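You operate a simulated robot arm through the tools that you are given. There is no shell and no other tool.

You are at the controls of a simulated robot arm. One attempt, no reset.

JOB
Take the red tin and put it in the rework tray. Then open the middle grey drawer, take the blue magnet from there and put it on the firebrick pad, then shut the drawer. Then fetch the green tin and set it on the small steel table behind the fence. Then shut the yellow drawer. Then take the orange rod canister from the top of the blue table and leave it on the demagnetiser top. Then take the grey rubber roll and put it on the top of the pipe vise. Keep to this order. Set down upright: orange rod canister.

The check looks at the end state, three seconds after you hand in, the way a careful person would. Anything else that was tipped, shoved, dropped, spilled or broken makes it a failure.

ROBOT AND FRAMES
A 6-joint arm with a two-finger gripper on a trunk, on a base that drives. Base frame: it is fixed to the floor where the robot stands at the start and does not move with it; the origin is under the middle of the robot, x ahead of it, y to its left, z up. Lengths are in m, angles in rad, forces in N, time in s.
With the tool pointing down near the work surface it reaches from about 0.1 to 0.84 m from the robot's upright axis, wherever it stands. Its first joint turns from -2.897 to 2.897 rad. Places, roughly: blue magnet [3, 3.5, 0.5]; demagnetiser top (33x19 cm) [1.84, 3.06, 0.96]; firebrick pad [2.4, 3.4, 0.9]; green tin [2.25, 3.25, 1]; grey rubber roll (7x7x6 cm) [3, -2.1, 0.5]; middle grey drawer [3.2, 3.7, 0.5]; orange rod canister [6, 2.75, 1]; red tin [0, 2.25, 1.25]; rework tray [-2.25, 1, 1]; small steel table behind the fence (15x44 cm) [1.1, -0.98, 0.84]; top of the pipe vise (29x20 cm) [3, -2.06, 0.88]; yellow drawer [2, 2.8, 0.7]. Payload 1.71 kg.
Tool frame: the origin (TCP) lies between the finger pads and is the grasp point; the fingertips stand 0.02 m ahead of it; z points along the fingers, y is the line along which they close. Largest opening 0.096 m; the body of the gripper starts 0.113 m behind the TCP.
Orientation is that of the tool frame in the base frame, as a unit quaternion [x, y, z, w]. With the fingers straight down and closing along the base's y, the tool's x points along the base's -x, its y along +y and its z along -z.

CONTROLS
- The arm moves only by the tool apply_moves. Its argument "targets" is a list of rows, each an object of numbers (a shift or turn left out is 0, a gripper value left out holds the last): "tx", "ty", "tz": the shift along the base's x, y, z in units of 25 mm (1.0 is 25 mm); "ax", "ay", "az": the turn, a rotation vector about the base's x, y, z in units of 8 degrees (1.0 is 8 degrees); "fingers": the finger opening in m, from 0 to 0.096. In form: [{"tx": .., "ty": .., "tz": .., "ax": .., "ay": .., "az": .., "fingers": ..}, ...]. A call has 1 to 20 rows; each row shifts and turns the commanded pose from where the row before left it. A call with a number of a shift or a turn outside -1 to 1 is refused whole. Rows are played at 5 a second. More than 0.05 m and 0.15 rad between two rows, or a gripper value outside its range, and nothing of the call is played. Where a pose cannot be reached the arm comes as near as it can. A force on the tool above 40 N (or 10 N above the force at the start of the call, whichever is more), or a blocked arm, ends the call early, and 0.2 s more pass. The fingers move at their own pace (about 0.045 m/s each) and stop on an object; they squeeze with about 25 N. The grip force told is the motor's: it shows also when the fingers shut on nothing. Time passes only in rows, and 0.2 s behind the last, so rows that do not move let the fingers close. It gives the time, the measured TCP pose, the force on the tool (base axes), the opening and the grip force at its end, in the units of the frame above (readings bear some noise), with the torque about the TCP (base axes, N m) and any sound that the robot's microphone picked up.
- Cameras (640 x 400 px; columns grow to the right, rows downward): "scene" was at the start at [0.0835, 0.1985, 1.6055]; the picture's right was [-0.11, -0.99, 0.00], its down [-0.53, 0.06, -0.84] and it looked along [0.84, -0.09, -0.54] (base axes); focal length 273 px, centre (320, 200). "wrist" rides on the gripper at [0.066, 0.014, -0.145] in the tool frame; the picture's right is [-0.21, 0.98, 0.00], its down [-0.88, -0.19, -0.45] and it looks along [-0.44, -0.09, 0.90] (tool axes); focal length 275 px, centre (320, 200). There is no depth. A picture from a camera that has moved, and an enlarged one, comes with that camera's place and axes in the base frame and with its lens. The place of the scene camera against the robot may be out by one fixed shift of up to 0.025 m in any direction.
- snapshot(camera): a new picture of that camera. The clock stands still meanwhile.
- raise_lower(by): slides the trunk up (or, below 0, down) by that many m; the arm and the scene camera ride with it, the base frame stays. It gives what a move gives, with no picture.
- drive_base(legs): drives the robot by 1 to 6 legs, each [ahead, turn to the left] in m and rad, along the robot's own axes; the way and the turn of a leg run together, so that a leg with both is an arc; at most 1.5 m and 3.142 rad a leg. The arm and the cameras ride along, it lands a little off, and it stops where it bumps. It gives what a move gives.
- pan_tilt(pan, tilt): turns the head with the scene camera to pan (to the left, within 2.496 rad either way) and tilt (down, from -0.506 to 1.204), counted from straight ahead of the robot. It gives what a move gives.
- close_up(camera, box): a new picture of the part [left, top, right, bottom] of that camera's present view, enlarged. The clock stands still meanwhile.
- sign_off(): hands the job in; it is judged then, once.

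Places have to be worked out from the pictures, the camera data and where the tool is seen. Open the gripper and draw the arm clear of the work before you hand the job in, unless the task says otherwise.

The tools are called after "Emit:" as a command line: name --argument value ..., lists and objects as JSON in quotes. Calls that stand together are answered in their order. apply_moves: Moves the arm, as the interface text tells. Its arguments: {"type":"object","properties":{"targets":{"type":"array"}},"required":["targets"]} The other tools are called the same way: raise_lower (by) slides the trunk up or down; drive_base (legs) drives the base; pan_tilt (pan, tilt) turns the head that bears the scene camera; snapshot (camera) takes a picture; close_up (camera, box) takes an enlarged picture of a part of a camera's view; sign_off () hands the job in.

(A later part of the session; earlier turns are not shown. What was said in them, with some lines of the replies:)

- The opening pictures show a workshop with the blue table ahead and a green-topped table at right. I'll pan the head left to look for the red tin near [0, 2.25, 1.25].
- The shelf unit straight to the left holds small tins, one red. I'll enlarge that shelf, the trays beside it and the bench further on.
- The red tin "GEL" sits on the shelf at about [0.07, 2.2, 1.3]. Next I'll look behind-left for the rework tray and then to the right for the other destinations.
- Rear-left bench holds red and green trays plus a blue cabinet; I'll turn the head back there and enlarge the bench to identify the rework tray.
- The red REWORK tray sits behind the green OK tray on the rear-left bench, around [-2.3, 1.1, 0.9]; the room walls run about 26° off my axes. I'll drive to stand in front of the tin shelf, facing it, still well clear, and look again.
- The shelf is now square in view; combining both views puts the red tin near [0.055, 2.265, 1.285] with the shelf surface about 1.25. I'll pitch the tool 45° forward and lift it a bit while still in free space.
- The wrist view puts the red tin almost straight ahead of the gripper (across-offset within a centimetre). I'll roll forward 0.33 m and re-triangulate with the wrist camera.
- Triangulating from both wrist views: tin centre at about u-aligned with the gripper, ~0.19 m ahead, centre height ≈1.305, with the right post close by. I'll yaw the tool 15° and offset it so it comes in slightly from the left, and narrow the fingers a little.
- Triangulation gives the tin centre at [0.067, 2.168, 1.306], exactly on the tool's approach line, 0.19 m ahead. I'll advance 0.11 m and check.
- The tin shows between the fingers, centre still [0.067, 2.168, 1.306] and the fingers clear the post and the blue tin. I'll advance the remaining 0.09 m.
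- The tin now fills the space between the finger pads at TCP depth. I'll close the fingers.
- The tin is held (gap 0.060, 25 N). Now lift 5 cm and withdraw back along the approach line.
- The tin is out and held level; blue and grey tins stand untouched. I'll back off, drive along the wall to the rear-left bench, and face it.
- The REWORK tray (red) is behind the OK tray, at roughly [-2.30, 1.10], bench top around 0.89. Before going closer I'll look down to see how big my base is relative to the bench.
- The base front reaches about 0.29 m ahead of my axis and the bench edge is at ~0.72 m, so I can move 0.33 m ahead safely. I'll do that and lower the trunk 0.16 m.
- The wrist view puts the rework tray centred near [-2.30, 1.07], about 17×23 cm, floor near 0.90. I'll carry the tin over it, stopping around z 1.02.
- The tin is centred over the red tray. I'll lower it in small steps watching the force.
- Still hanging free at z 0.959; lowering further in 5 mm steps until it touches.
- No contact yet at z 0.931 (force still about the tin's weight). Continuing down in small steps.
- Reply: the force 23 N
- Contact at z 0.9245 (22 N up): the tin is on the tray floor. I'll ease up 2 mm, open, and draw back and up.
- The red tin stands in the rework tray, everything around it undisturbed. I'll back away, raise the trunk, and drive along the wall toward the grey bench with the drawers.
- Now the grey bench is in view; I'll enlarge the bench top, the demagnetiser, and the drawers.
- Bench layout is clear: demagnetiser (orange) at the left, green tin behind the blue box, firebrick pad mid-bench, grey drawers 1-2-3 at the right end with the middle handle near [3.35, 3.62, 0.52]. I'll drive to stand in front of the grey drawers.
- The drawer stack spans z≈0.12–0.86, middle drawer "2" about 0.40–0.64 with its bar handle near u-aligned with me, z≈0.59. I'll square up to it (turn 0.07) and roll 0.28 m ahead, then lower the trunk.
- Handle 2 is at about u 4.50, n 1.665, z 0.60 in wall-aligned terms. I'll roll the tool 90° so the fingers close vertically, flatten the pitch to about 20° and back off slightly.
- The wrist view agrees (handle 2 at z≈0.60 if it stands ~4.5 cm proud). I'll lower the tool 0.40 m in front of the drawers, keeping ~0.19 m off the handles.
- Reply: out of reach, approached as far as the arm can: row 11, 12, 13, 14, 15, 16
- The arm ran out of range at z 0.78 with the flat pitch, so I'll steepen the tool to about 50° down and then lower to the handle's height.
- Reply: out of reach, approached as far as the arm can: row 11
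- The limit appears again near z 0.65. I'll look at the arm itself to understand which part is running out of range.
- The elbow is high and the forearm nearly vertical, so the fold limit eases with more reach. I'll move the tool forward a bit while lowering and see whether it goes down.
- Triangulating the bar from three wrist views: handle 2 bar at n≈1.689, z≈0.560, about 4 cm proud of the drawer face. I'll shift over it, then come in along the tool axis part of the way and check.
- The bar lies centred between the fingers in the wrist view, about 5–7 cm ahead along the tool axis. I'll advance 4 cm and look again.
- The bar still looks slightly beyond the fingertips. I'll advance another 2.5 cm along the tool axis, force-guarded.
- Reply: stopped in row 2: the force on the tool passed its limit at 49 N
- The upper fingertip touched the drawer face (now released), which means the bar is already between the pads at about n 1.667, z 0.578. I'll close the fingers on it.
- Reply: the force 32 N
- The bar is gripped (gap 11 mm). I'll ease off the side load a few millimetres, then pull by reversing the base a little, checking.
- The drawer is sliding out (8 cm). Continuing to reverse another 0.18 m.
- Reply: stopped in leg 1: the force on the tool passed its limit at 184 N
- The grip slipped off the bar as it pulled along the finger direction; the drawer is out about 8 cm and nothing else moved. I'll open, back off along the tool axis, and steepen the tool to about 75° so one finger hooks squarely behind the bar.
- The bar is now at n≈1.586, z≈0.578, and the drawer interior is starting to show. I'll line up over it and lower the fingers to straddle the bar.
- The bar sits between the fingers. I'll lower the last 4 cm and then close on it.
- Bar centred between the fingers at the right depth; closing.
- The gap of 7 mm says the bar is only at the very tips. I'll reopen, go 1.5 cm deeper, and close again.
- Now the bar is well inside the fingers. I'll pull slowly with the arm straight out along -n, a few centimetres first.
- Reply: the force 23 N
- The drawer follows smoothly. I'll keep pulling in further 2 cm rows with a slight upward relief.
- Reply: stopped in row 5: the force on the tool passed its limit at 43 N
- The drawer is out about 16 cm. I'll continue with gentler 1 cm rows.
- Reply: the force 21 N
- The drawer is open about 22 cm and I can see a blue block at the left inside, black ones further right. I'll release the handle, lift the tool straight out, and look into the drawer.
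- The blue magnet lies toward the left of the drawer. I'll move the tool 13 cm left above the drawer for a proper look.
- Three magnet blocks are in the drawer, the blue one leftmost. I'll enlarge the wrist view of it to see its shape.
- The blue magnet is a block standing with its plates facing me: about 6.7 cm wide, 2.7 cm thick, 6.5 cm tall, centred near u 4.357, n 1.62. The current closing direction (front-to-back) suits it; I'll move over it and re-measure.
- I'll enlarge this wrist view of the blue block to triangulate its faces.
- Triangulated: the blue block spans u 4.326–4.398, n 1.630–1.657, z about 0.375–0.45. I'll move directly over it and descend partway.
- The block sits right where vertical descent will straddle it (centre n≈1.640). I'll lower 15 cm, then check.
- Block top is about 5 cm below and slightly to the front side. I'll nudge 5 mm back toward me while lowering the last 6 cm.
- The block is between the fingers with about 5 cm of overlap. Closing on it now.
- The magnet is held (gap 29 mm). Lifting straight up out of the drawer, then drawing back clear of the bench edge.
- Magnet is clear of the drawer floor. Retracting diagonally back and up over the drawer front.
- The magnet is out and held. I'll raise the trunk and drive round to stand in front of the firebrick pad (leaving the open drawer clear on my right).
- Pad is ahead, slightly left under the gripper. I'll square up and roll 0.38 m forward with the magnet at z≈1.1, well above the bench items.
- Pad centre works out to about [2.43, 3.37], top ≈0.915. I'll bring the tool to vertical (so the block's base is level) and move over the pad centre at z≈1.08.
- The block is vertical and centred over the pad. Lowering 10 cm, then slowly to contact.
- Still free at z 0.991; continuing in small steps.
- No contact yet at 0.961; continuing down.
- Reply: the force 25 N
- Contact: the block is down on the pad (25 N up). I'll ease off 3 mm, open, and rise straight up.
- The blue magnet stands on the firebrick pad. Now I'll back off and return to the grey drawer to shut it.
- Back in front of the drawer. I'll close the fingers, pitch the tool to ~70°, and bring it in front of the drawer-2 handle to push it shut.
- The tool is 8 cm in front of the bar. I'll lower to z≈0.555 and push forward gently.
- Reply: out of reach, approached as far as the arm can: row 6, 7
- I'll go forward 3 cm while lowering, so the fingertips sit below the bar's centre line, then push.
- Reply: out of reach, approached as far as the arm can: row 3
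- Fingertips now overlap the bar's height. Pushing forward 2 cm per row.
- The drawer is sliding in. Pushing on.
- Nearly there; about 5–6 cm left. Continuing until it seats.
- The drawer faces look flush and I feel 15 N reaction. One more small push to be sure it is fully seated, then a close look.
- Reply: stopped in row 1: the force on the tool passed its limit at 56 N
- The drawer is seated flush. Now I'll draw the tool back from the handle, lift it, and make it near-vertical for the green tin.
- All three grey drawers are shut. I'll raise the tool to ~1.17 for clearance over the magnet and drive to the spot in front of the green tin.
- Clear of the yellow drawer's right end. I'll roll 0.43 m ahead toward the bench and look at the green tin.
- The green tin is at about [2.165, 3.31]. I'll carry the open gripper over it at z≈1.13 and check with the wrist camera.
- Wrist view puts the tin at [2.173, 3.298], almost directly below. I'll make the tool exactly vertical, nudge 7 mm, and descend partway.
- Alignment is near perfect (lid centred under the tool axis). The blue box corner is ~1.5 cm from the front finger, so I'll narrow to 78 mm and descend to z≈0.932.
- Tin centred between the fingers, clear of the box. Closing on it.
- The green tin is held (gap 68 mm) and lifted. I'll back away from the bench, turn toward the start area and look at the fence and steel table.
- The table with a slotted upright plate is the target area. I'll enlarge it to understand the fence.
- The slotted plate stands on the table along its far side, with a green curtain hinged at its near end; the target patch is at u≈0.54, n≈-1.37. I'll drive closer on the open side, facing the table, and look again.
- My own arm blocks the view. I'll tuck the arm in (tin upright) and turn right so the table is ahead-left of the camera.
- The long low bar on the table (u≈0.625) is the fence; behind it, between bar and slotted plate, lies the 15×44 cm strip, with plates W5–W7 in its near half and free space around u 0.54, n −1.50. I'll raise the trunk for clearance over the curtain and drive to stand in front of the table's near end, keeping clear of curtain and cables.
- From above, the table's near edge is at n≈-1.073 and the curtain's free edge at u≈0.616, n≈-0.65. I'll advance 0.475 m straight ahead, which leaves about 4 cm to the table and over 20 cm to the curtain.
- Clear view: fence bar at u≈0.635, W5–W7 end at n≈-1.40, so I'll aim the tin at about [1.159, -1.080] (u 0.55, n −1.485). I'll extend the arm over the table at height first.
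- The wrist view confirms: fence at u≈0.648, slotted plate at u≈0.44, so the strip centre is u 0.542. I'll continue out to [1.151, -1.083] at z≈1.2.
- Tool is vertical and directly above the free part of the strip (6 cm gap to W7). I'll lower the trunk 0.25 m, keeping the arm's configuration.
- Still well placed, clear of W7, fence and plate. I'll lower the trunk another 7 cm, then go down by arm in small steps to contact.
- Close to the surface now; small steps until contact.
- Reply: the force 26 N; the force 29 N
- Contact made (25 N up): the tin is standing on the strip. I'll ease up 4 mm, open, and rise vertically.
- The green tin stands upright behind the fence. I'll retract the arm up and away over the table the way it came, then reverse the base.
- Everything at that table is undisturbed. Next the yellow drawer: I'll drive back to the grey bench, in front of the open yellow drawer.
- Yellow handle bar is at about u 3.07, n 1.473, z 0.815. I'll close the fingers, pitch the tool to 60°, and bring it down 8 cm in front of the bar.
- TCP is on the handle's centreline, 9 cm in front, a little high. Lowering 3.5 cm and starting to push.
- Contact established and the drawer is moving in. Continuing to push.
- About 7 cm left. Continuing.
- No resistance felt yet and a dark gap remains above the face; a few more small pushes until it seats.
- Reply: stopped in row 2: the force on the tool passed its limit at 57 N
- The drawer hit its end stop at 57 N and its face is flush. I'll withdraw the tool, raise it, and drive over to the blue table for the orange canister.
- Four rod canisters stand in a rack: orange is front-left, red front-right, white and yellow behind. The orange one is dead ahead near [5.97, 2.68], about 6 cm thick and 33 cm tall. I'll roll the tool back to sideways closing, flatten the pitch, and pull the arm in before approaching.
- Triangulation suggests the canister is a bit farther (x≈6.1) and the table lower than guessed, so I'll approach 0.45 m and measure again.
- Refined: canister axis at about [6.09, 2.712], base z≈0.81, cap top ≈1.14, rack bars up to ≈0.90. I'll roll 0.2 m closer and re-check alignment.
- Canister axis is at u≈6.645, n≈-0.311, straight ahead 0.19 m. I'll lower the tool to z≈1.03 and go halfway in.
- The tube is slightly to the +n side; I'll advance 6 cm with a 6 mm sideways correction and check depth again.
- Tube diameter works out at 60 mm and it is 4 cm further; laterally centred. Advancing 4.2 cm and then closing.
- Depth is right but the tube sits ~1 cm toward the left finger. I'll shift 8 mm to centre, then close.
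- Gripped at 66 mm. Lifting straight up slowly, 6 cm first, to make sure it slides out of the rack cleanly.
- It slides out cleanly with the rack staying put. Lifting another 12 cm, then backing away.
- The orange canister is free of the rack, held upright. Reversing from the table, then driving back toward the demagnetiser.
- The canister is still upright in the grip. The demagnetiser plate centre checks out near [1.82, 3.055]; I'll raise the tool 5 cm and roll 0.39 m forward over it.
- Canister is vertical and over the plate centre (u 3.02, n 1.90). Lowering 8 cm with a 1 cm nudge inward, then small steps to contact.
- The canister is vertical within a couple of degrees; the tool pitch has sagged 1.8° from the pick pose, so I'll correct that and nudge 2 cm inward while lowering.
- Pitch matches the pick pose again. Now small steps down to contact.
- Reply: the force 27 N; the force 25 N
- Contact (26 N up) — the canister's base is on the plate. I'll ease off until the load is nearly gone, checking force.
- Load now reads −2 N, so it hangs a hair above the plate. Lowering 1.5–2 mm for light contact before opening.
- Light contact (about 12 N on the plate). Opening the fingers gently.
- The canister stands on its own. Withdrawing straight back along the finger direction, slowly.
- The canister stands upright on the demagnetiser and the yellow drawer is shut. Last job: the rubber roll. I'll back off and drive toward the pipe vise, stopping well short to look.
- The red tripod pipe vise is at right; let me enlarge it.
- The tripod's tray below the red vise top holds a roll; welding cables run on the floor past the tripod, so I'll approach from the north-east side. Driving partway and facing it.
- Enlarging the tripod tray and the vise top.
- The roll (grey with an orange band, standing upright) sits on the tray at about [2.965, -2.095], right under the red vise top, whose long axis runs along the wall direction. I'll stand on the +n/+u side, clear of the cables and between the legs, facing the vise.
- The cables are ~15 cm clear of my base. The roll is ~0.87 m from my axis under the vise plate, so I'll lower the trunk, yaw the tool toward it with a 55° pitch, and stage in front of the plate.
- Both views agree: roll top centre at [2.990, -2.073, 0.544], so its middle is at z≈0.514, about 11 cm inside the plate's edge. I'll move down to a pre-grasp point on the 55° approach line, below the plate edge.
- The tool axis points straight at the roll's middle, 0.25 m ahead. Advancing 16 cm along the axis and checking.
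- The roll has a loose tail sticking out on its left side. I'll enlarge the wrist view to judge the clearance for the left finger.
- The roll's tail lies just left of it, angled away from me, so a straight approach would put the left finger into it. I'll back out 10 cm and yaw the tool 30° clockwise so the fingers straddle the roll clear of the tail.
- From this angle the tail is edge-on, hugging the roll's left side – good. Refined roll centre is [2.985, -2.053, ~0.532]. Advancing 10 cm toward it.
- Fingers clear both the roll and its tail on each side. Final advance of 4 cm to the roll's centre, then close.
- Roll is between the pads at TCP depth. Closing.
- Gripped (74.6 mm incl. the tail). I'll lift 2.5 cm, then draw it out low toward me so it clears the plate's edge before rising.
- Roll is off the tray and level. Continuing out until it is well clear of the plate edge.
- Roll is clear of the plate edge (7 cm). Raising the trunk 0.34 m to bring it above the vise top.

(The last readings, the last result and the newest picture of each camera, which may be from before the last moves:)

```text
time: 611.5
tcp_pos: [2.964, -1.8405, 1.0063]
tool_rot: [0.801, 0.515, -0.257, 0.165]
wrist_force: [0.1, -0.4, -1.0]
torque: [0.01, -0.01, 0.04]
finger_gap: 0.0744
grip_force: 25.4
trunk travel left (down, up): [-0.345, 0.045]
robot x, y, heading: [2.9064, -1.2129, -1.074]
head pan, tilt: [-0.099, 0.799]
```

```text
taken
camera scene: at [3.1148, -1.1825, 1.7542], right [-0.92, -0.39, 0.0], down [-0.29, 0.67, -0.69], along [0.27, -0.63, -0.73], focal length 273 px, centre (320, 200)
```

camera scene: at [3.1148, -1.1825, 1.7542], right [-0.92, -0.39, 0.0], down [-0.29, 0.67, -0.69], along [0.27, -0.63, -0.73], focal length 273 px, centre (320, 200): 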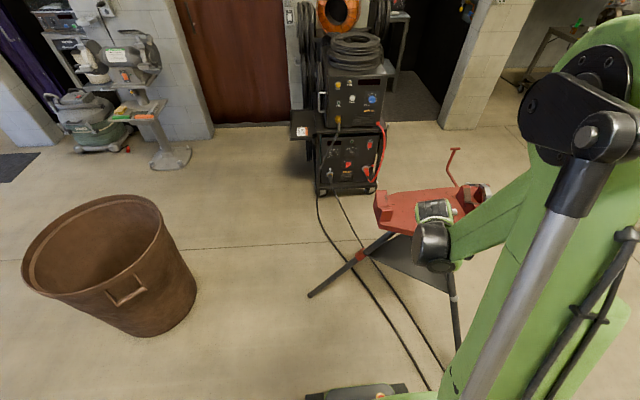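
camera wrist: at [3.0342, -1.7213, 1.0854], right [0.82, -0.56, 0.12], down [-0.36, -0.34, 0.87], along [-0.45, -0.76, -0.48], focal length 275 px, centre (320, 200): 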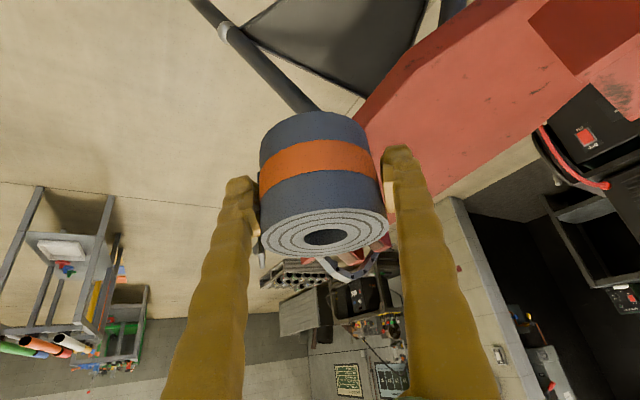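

Roll held above plate level. I'll rise 6 cm more and move in over the flat middle of the vise top, between the V-block and the chain jaw, at [3.01, -2.057].

Emit:
apply_moves --targets '[{"tz": 0.85}, {"tz": 0.85}, {"tz": 0.85}, {"tx": 0.204, "ty": -0.96}, {"tx": 0.204, "ty": -0.96}, {"tx": 0.204, "ty": -0.96}, {"tx": 0.204, "ty": -0.96}, {"tx": 0.204, "ty": -0.96}, {"tx": 0.204, "ty": -0.96}, {"tx": 0.204, "ty": -0.96}, {"tx": 0.204, "ty": -0.96}, {"tx": 0.204, "ty": -0.96}, {}]'

Emit:
snapshot --camera "wrist"

Emit:
snapshot --camera "scene"

```text
time: 614.3
tcp_pos: [3.0088, -2.0574, 1.0699]
tool_rot: [0.801, 0.515, -0.257, 0.164]
wrist_force: [-0.2, 0.6, -1.5]
torque: [0.0, -0.01, -0.03]
finger_gap: 0.0742
grip_force: 25.2
trunk travel left (down, up): [-0.345, 0.045]
robot x, y, heading: [2.9027, -1.2149, -1.07]
head pan, tilt: [-0.099, 0.799]
```

```text
taken
camera wrist: at [3.0789, -1.9373, 1.1482], right [0.82, -0.56, 0.12], down [-0.36, -0.34, 0.87], along [-0.45, -0.76, -0.48], focal length 275 px, centre (320, 200)
```

wrist: 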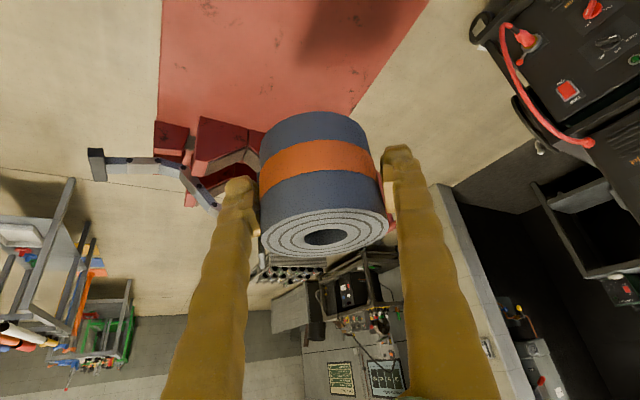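

```text
taken
camera scene: at [3.1149, -1.183, 1.7543], right [-0.92, -0.39, 0.0], down [-0.29, 0.67, -0.69], along [0.27, -0.63, -0.73], focal length 273 px, centre (320, 200)
```

scene: 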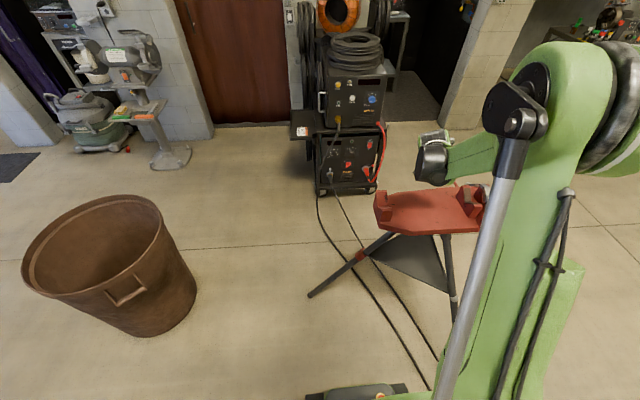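

The spot directly below is the flat red plate between the jaw and the V-block. Lowering 12 cm, then small steps.

Emit:
apply_moves --targets '[{"tz": -0.8}, {"tz": -0.8}, {"tz": -0.8}, {"tz": -0.8}, {"tz": -0.8}, {"tz": -0.6}, {}]'

Emit:
snapshot --camera "wrist"

Emit:
close_up --camera "scene" --box '[360, 120, 520, 260]'

```text
time: 615.9
tcp_pos: [3.0085, -2.058, 0.9521]
tool_rot: [0.801, 0.515, -0.258, 0.164]
wrist_force: [-0.1, -0.6, -0.5]
torque: [0.01, -0.01, -0.01]
finger_gap: 0.0744
grip_force: 24.7
trunk travel left (down, up): [-0.345, 0.045]
robot x, y, heading: [2.9042, -1.2093, -1.071]
head pan, tilt: [-0.099, 0.799]
```

```text
taken
camera wrist: at [3.0785, -1.9389, 1.0325], right [0.82, -0.56, 0.12], down [-0.36, -0.34, 0.87], along [-0.45, -0.76, -0.48], focal length 275 px, centre (320, 200)
```

wrist: 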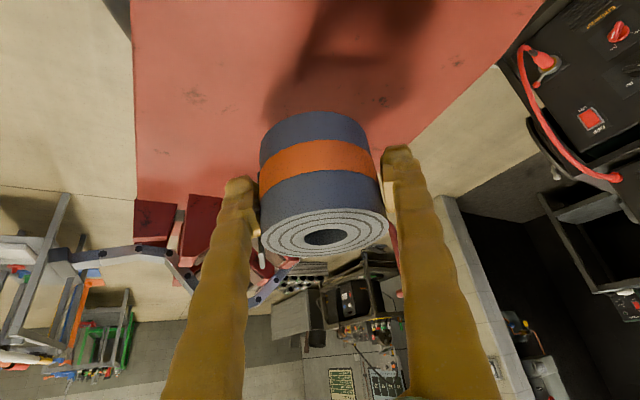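

```text
2.86 times, centred on (440, 190) of scene
camera zoom: at [3.1149, -1.1828, 1.7544], right [-0.92, -0.39, 0.0], down [-0.29, 0.67, -0.69], along [0.27, -0.63, -0.73], focal length 781 px, centre (-23, 229)
```

zoom: 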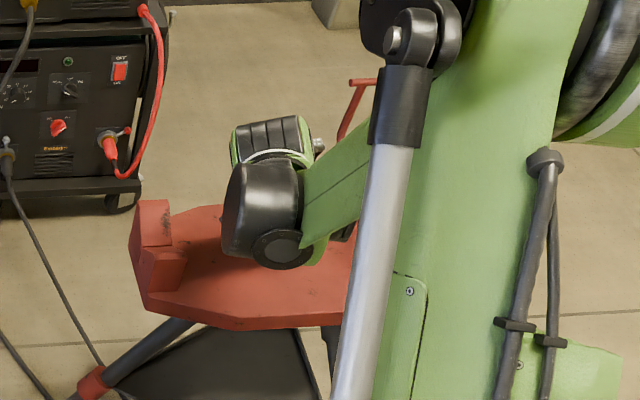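

Continuing in small steps to contact.

Emit:
apply_moves --targets '[{"tz": -0.25}, {"tz": -0.25}, {"tz": -0.25}, {}]'

Emit:
apply_moves --targets '[{"tz": -0.14}, {"tz": -0.14}, {"tz": -0.14}, {}]'

Emit:
snapshot --camera "wrist"

```text
time: 616.9
tcp_pos: [3.0092, -2.0581, 0.9354]
tool_rot: [0.801, 0.515, -0.256, 0.165]
wrist_force: [-0.4, 0.5, -2.5]
torque: [0.01, -0.01, 0.02]
finger_gap: 0.0746
grip_force: 24.7
trunk travel left (down, up): [-0.345, 0.045]
robot x, y, heading: [2.9055, -1.2094, -1.062]
head pan, tilt: [-0.099, 0.799]
```

```text
time: 617.9
tcp_pos: [3.0081, -2.056, 0.9247]
tool_rot: [0.801, 0.515, -0.256, 0.164]
wrist_force: [0.2, 0.1, -2.7]
torque: [0.02, 0.04, 0.03]
finger_gap: 0.0746
grip_force: 24.3
trunk travel left (down, up): [-0.345, 0.045]
robot x, y, heading: [2.9036, -1.2082, -1.07]
head pan, tilt: [-0.099, 0.799]
```

```text
taken
camera wrist: at [3.0791, -1.9371, 1.0046], right [0.82, -0.56, 0.12], down [-0.36, -0.34, 0.87], along [-0.45, -0.76, -0.48], focal length 275 px, centre (320, 200)
```

wrist: 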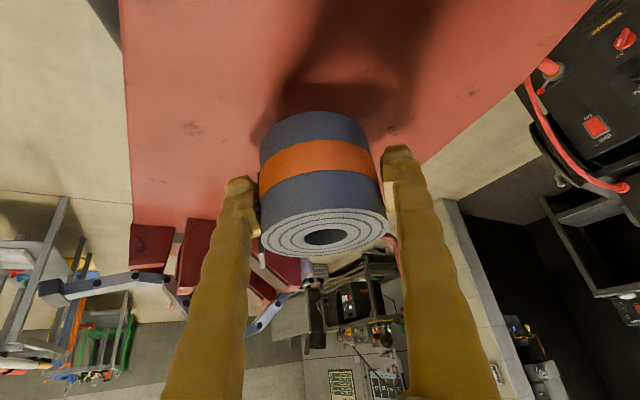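

Emit:
apply_moves --targets '[{"tz": -0.12}, {"tz": -0.12}, {"tz": -0.12}, {}]'

```text
time: 618.9
tcp_pos: [3.01, -2.056, 0.9153]
tool_rot: [0.801, 0.515, -0.257, 0.165]
wrist_force: [-0.1, -0.8, -0.8]
torque: [-0.01, -0.02, -0.01]
finger_gap: 0.0743
grip_force: 24.7
trunk travel left (down, up): [-0.345, 0.045]
robot x, y, heading: [2.9045, -1.211, -1.069]
head pan, tilt: [-0.099, 0.799]
```

Force still only the roll's weight at 0.915; continuing 3 mm at a time.

Emit:
apply_moves --targets '[{"tz": -0.12}, {"tz": -0.12}, {}]'

Emit:
snapshot --camera "wrist"

```text
time: 619.7
tcp_pos: [3.0104, -2.0574, 0.9119]
tool_rot: [0.801, 0.515, -0.257, 0.163]
wrist_force: [0.1, 1.1, -1.0]
torque: [-0.02, -0.01, 0.0]
finger_gap: 0.0743
grip_force: 25.0
trunk travel left (down, up): [-0.345, 0.045]
robot x, y, heading: [2.9005, -1.2126, -1.067]
head pan, tilt: [-0.099, 0.799]
```

```text
taken
camera wrist: at [3.0799, -1.9377, 0.9898], right [0.82, -0.56, 0.12], down [-0.36, -0.34, 0.87], along [-0.45, -0.76, -0.48], focal length 275 px, centre (320, 200)
```

wrist: 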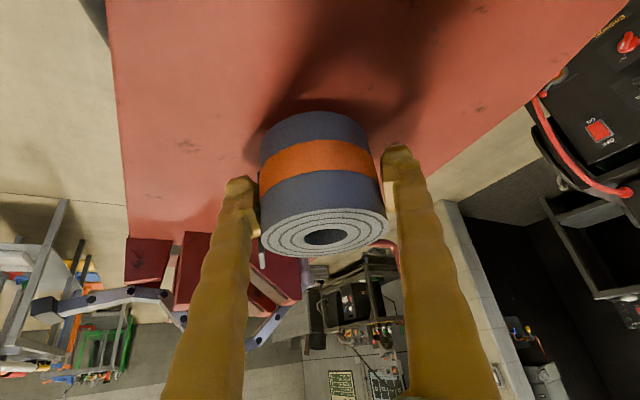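

Almost touching (shadow meets the roll). Continuing.

Emit:
apply_moves --targets '[{"tz": -0.12}, {"tz": -0.12}, {}]'

```text
time: 620.5
tcp_pos: [3.0103, -2.058, 0.9033]
tool_rot: [0.802, 0.514, -0.257, 0.164]
wrist_force: [-1.4, -0.2, -1.7]
torque: [0.04, -0.01, 0.01]
finger_gap: 0.0746
grip_force: 24.8
trunk travel left (down, up): [-0.345, 0.045]
robot x, y, heading: [2.904, -1.2117, -1.075]
head pan, tilt: [-0.099, 0.799]
```

Emit:
apply_moves --targets '[{"tz": -0.12}, {"tz": -0.12}, {}]'

Emit:
snapshot --camera "wrist"

```text
time: 621.3
tcp_pos: [3.0091, -2.0571, 0.8997]
tool_rot: [0.801, 0.515, -0.257, 0.165]
wrist_force: [5.2, -7.6, 32.1]
torque: [0.33, 0.19, 0.03]
finger_gap: 0.0746
grip_force: 25.5
trunk travel left (down, up): [-0.345, 0.045]
robot x, y, heading: [2.9011, -1.2101, -1.07]
head pan, tilt: [-0.099, 0.799]
```

```text
taken
camera wrist: at [3.0799, -1.9371, 0.9796], right [0.82, -0.56, 0.12], down [-0.36, -0.34, 0.87], along [-0.45, -0.76, -0.47], focal length 275 px, centre (320, 200)
```

wrist: 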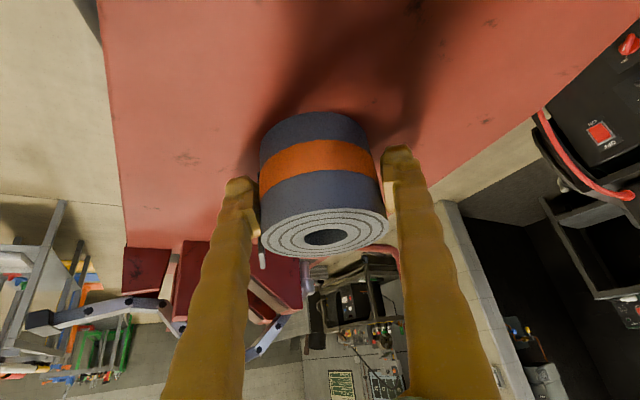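

Contact at z≈0.90. I'll ease off in small increments until the load is light.

Emit:
apply_moves --targets '[{"tz": 0.1}, {}]'

```text
time: 621.9
tcp_pos: [3.0099, -2.0559, 0.9007]
tool_rot: [0.802, 0.515, -0.256, 0.163]
wrist_force: [3.3, -1.5, 1.7]
torque: [0.07, 0.01, -0.04]
finger_gap: 0.0744
grip_force: 25.3
trunk travel left (down, up): [-0.345, 0.045]
robot x, y, heading: [2.904, -1.2081, -1.071]
head pan, tilt: [-0.099, 0.799]
```

Load is nearly zero with the roll resting on the plate. Opening the fingers.

Emit:
apply_moves --targets '[{"fingers": 0.085}, {}, {}, {"fingers": 0.096}, {}, {}]'

Emit:
snapshot --camera "wrist"

```text
time: 623.3
tcp_pos: [3.0091, -2.0562, 0.9008]
tool_rot: [0.801, 0.515, -0.257, 0.165]
wrist_force: [0.7, 0.2, -0.2]
torque: [0.01, 0.03, 0.01]
finger_gap: 0.0959
grip_force: 0.1
trunk travel left (down, up): [-0.345, 0.045]
robot x, y, heading: [2.9018, -1.2122, -1.069]
head pan, tilt: [-0.099, 0.799]
```

```text
taken
camera wrist: at [3.0794, -1.9372, 0.9805], right [0.82, -0.56, 0.12], down [-0.36, -0.34, 0.87], along [-0.45, -0.76, -0.48], focal length 275 px, centre (320, 200)
```

wrist: 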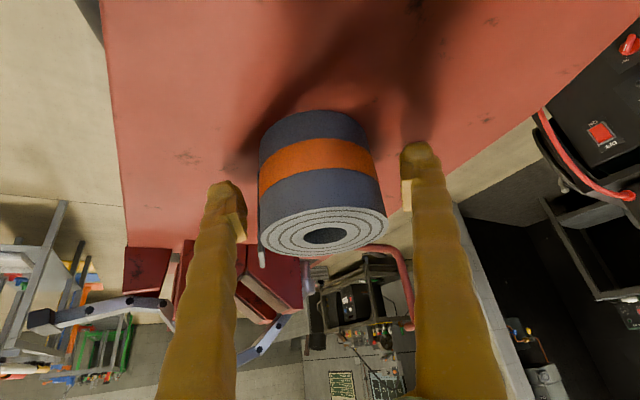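

The roll stands free on the vise top. Withdrawing back along the tool axis.

Emit:
apply_moves --targets '[{"tx": 0.12, "ty": 0.26, "tz": 0.4}, {"tx": 0.17, "ty": 0.37, "tz": 0.57}, {"tx": 0.22, "ty": 0.47, "tz": 0.73}, {"tx": 0.243, "ty": 0.527, "tz": 0.812}, {"tx": 0.243, "ty": 0.527, "tz": 0.812}, {"tx": 0.243, "ty": 0.527, "tz": 0.812}, {"tx": 0.243, "ty": 0.527, "tz": 0.812}, {"tx": 0.243, "ty": 0.527, "tz": 0.812}, {"tx": 0.1, "ty": 0.8, "tz": 0.4}, {"tx": 0.1, "ty": 0.8, "tz": 0.4}, {"tx": 0.1, "ty": 0.8, "tz": 0.4}, {"tx": 0.1, "ty": 0.8, "tz": 0.4}, {"tx": 0.1, "ty": 0.8, "tz": 0.4}, {"tx": 0.1, "ty": 0.8, "tz": 0.4}, {}]'

Emit:
snapshot --camera "wrist"

Emit:
snapshot --camera "scene"

```text
time: 626.5
tcp_pos: [3.0675, -1.8435, 1.1027]
tool_rot: [0.801, 0.515, -0.257, 0.164]
wrist_force: [0.3, 0.5, -0.5]
torque: [-0.04, -0.01, 0.03]
finger_gap: 0.0962
grip_force: 0.0
trunk travel left (down, up): [-0.345, 0.045]
robot x, y, heading: [2.9021, -1.2125, -1.07]
head pan, tilt: [-0.099, 0.799]
```

```text
taken
camera wrist: at [3.139, -1.7246, 1.183], right [0.82, -0.56, 0.12], down [-0.36, -0.34, 0.87], along [-0.45, -0.76, -0.48], focal length 275 px, centre (320, 200)
```

wrist: 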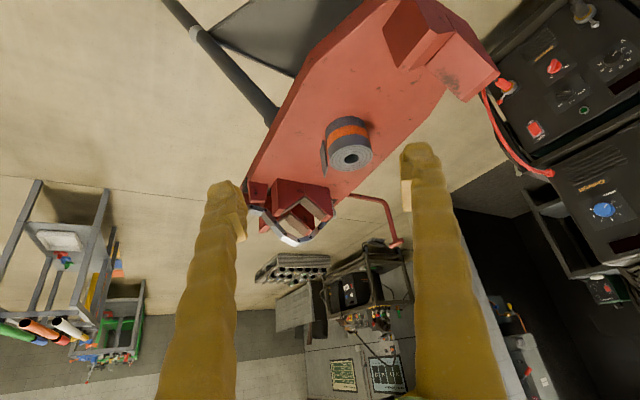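

```text
taken
camera scene: at [3.1149, -1.1819, 1.7543], right [-0.92, -0.39, 0.0], down [-0.29, 0.67, -0.69], along [0.27, -0.63, -0.73], focal length 273 px, centre (320, 200)
```

scene: 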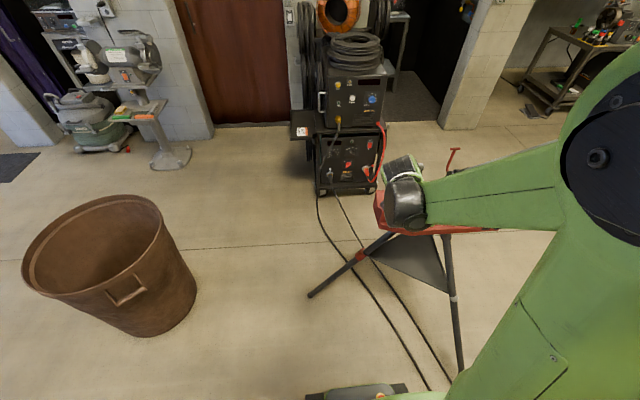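

The roll stands at [3.009, -2.056], within a centimetre of the vise-top centre. I'll back the base off 0.4 m to draw the arm well clear and take a final look.

Emit:
drive_base --legs '[[-0.4, 0]]'

Emit:
pan_tilt --pan 0.0 --tilt 0.6

Emit:
snapshot --camera "scene"

Emit:
snapshot --camera "wrist"

```text
time: 629.7
tcp_pos: [2.876, -1.4874, 1.1028]
tool_rot: [0.8, 0.518, -0.256, 0.165]
wrist_force: [0.0, -0.2, 0.1]
torque: [-0.01, 0.01, -0.02]
finger_gap: 0.096
grip_force: 0.1
trunk travel left (down, up): [-0.345, 0.045]
robot x, y, heading: [2.7091, -0.8602, -1.069]
head pan, tilt: [-0.099, 0.799]
```

```text
time: 630.4
tcp_pos: [2.8672, -1.4721, 1.113]
tool_rot: [0.8, 0.514, -0.257, 0.173]
wrist_force: [-0.9, 1.3, -0.5]
torque: [-0.08, -0.01, 0.05]
finger_gap: 0.096
grip_force: 0.1
trunk travel left (down, up): [-0.345, 0.045]
robot x, y, heading: [2.7058, -0.8555, -1.07]
head pan, tilt: [0.0, 0.6]
```

```text
taken
camera scene: at [2.9281, -0.8256, 1.7713], right [-0.87, -0.48, 0.0], down [-0.28, 0.5, -0.82], along [0.4, -0.72, -0.58], focal length 273 px, centre (320, 200)
```

scene: 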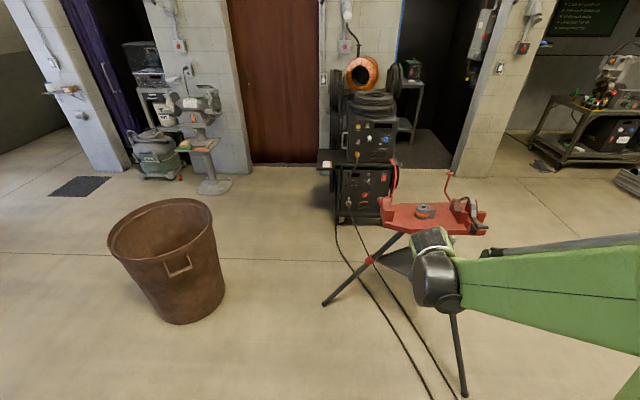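

```text
taken
camera wrist: at [2.9367, -1.3514, 1.1916], right [0.82, -0.55, 0.13], down [-0.36, -0.33, 0.87], along [-0.44, -0.77, -0.47], focal length 275 px, centre (320, 200)
```

wrist: 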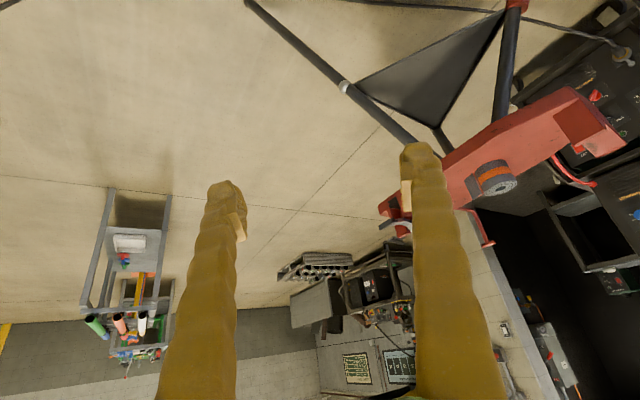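

The roll is in place and the arm is clear. For a final check I'll turn and look back at the bench (canister, drawers, magnet) and at the welding table.

Emit:
drive_base --legs '[[0, 2.2]]'

Emit:
pan_tilt --pan 0.7 --tilt 0.25

Emit:
snapshot --camera "scene"

Emit:
close_up --camera "scene" --box '[240, 120, 440, 245]'

Emit:
pan_tilt --pan 2.1 --tilt 0.4

Emit:
snapshot --camera "scene"

```text
time: 638.8
tcp_pos: [3.1304, -0.3818, 1.1112]
tool_rot: [-0.076, 0.948, 0.03, 0.307]
wrist_force: [0.0, -0.3, -0.1]
torque: [-0.01, 0.03, -0.03]
finger_gap: 0.0959
grip_force: 0.2
trunk travel left (down, up): [-0.345, 0.045]
robot x, y, heading: [2.7117, -0.8589, 1.095]
head pan, tilt: [0.0, 0.6]
```

```text
time: 639.9
tcp_pos: [3.122, -0.3969, 1.1199]
tool_rot: [-0.074, 0.947, 0.036, 0.312]
wrist_force: [-0.2, -0.4, 0.7]
torque: [0.03, 0.0, 0.03]
finger_gap: 0.096
grip_force: 0.0
trunk travel left (down, up): [-0.345, 0.045]
robot x, y, heading: [2.7083, -0.8637, 1.092]
head pan, tilt: [0.7, 0.25]
```

```text
taken
camera scene: at [2.5001, -0.6757, 1.8035], right [0.98, 0.22, -0.01], down [0.05, -0.25, -0.97], along [-0.21, 0.94, -0.26], focal length 273 px, centre (320, 200)
```

scene: 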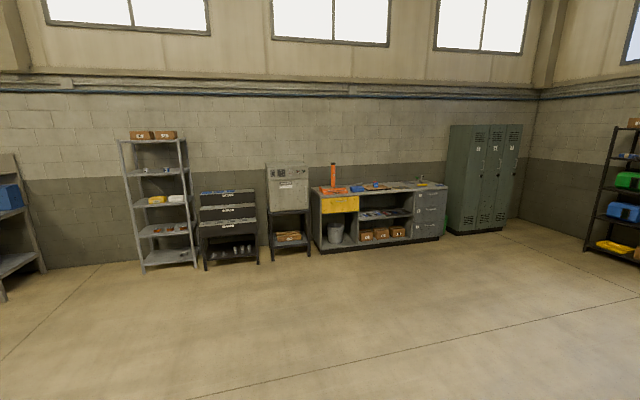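

```text
3.20 times, centred on (340, 182) of scene
camera zoom: at [2.5001, -0.6757, 1.8035], right [0.98, 0.22, -0.01], down [0.05, -0.25, -0.97], along [-0.21, 0.94, -0.26], focal length 875 px, centre (256, 256)
```

zoom: 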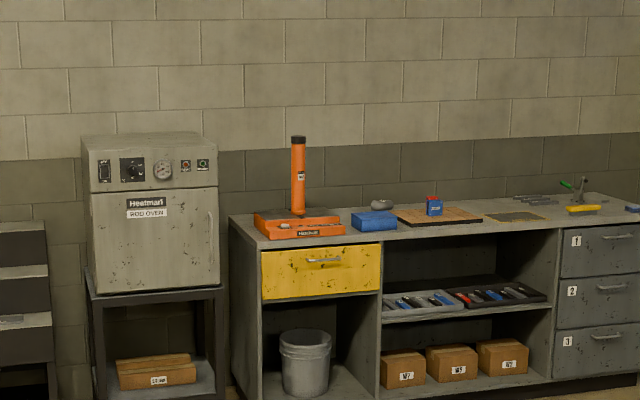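

```text
time: 641.4
tcp_pos: [3.1222, -0.3959, 1.1197]
tool_rot: [-0.074, 0.947, 0.036, 0.311]
wrist_force: [0.0, 0.7, 0.8]
torque: [0.03, -0.02, 0.02]
finger_gap: 0.0959
grip_force: 0.1
trunk travel left (down, up): [-0.345, 0.045]
robot x, y, heading: [2.7098, -0.8638, 1.092]
head pan, tilt: [2.1, 0.4]
```

```text
taken
camera scene: at [2.4288, -0.7701, 1.7914], right [-0.05, 1.0, -0.01], down [0.38, 0.01, -0.92], along [-0.92, -0.05, -0.38], focal length 273 px, centre (320, 200)
```

scene: 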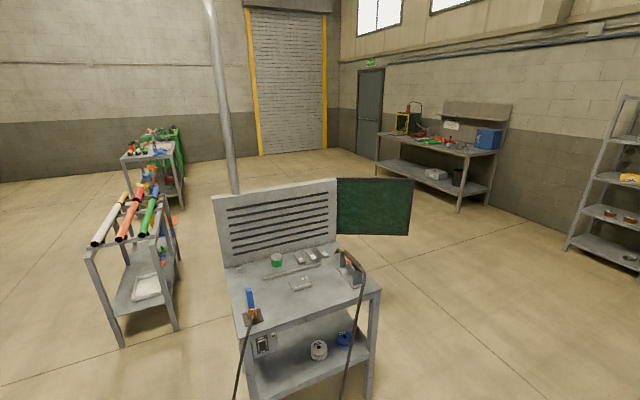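

Final views confirm it all. The canister is upright on the demagnetiser and the yellow and grey drawers are shut. The magnet is on the firebrick pad, the green tin is behind the fence, and the roll is on the vise top. The gripper is open and clear, so I'm handing in.

Emit:
sign_off

```text
The job is handed in.
```

The whole job is done in the order you gave, and I have handed it in. I have no result from the check yet.

- **Red tin:** it stands in the rework tray.
- **Blue magnet:** it stands on the firebrick pad, and the middle grey drawer is shut flush again. On the first pull my grip slipped off the drawer handle, with a 184 N spike. Nothing was disturbed, and a second grip pulled the drawer open.
- **Green tin:** it stands on the steel table. I took "the fence" to be the low bar on that table. The tin is in the strip between that bar and the slotted plate.
- **Yellow drawer:** it is pushed in to its stop, and its face is flush.
- **Orange rod canister:** it stands upright on the demagnetiser top.
- **Grey rubber roll:** it stands on the flat middle of the pipe vise, between the V-block and the chain jaw.

Before handing in I looked again at everything except the red tin, which I last saw when I set it down. Nothing else looked tipped or moved. The gripper is open and the arm is clear.
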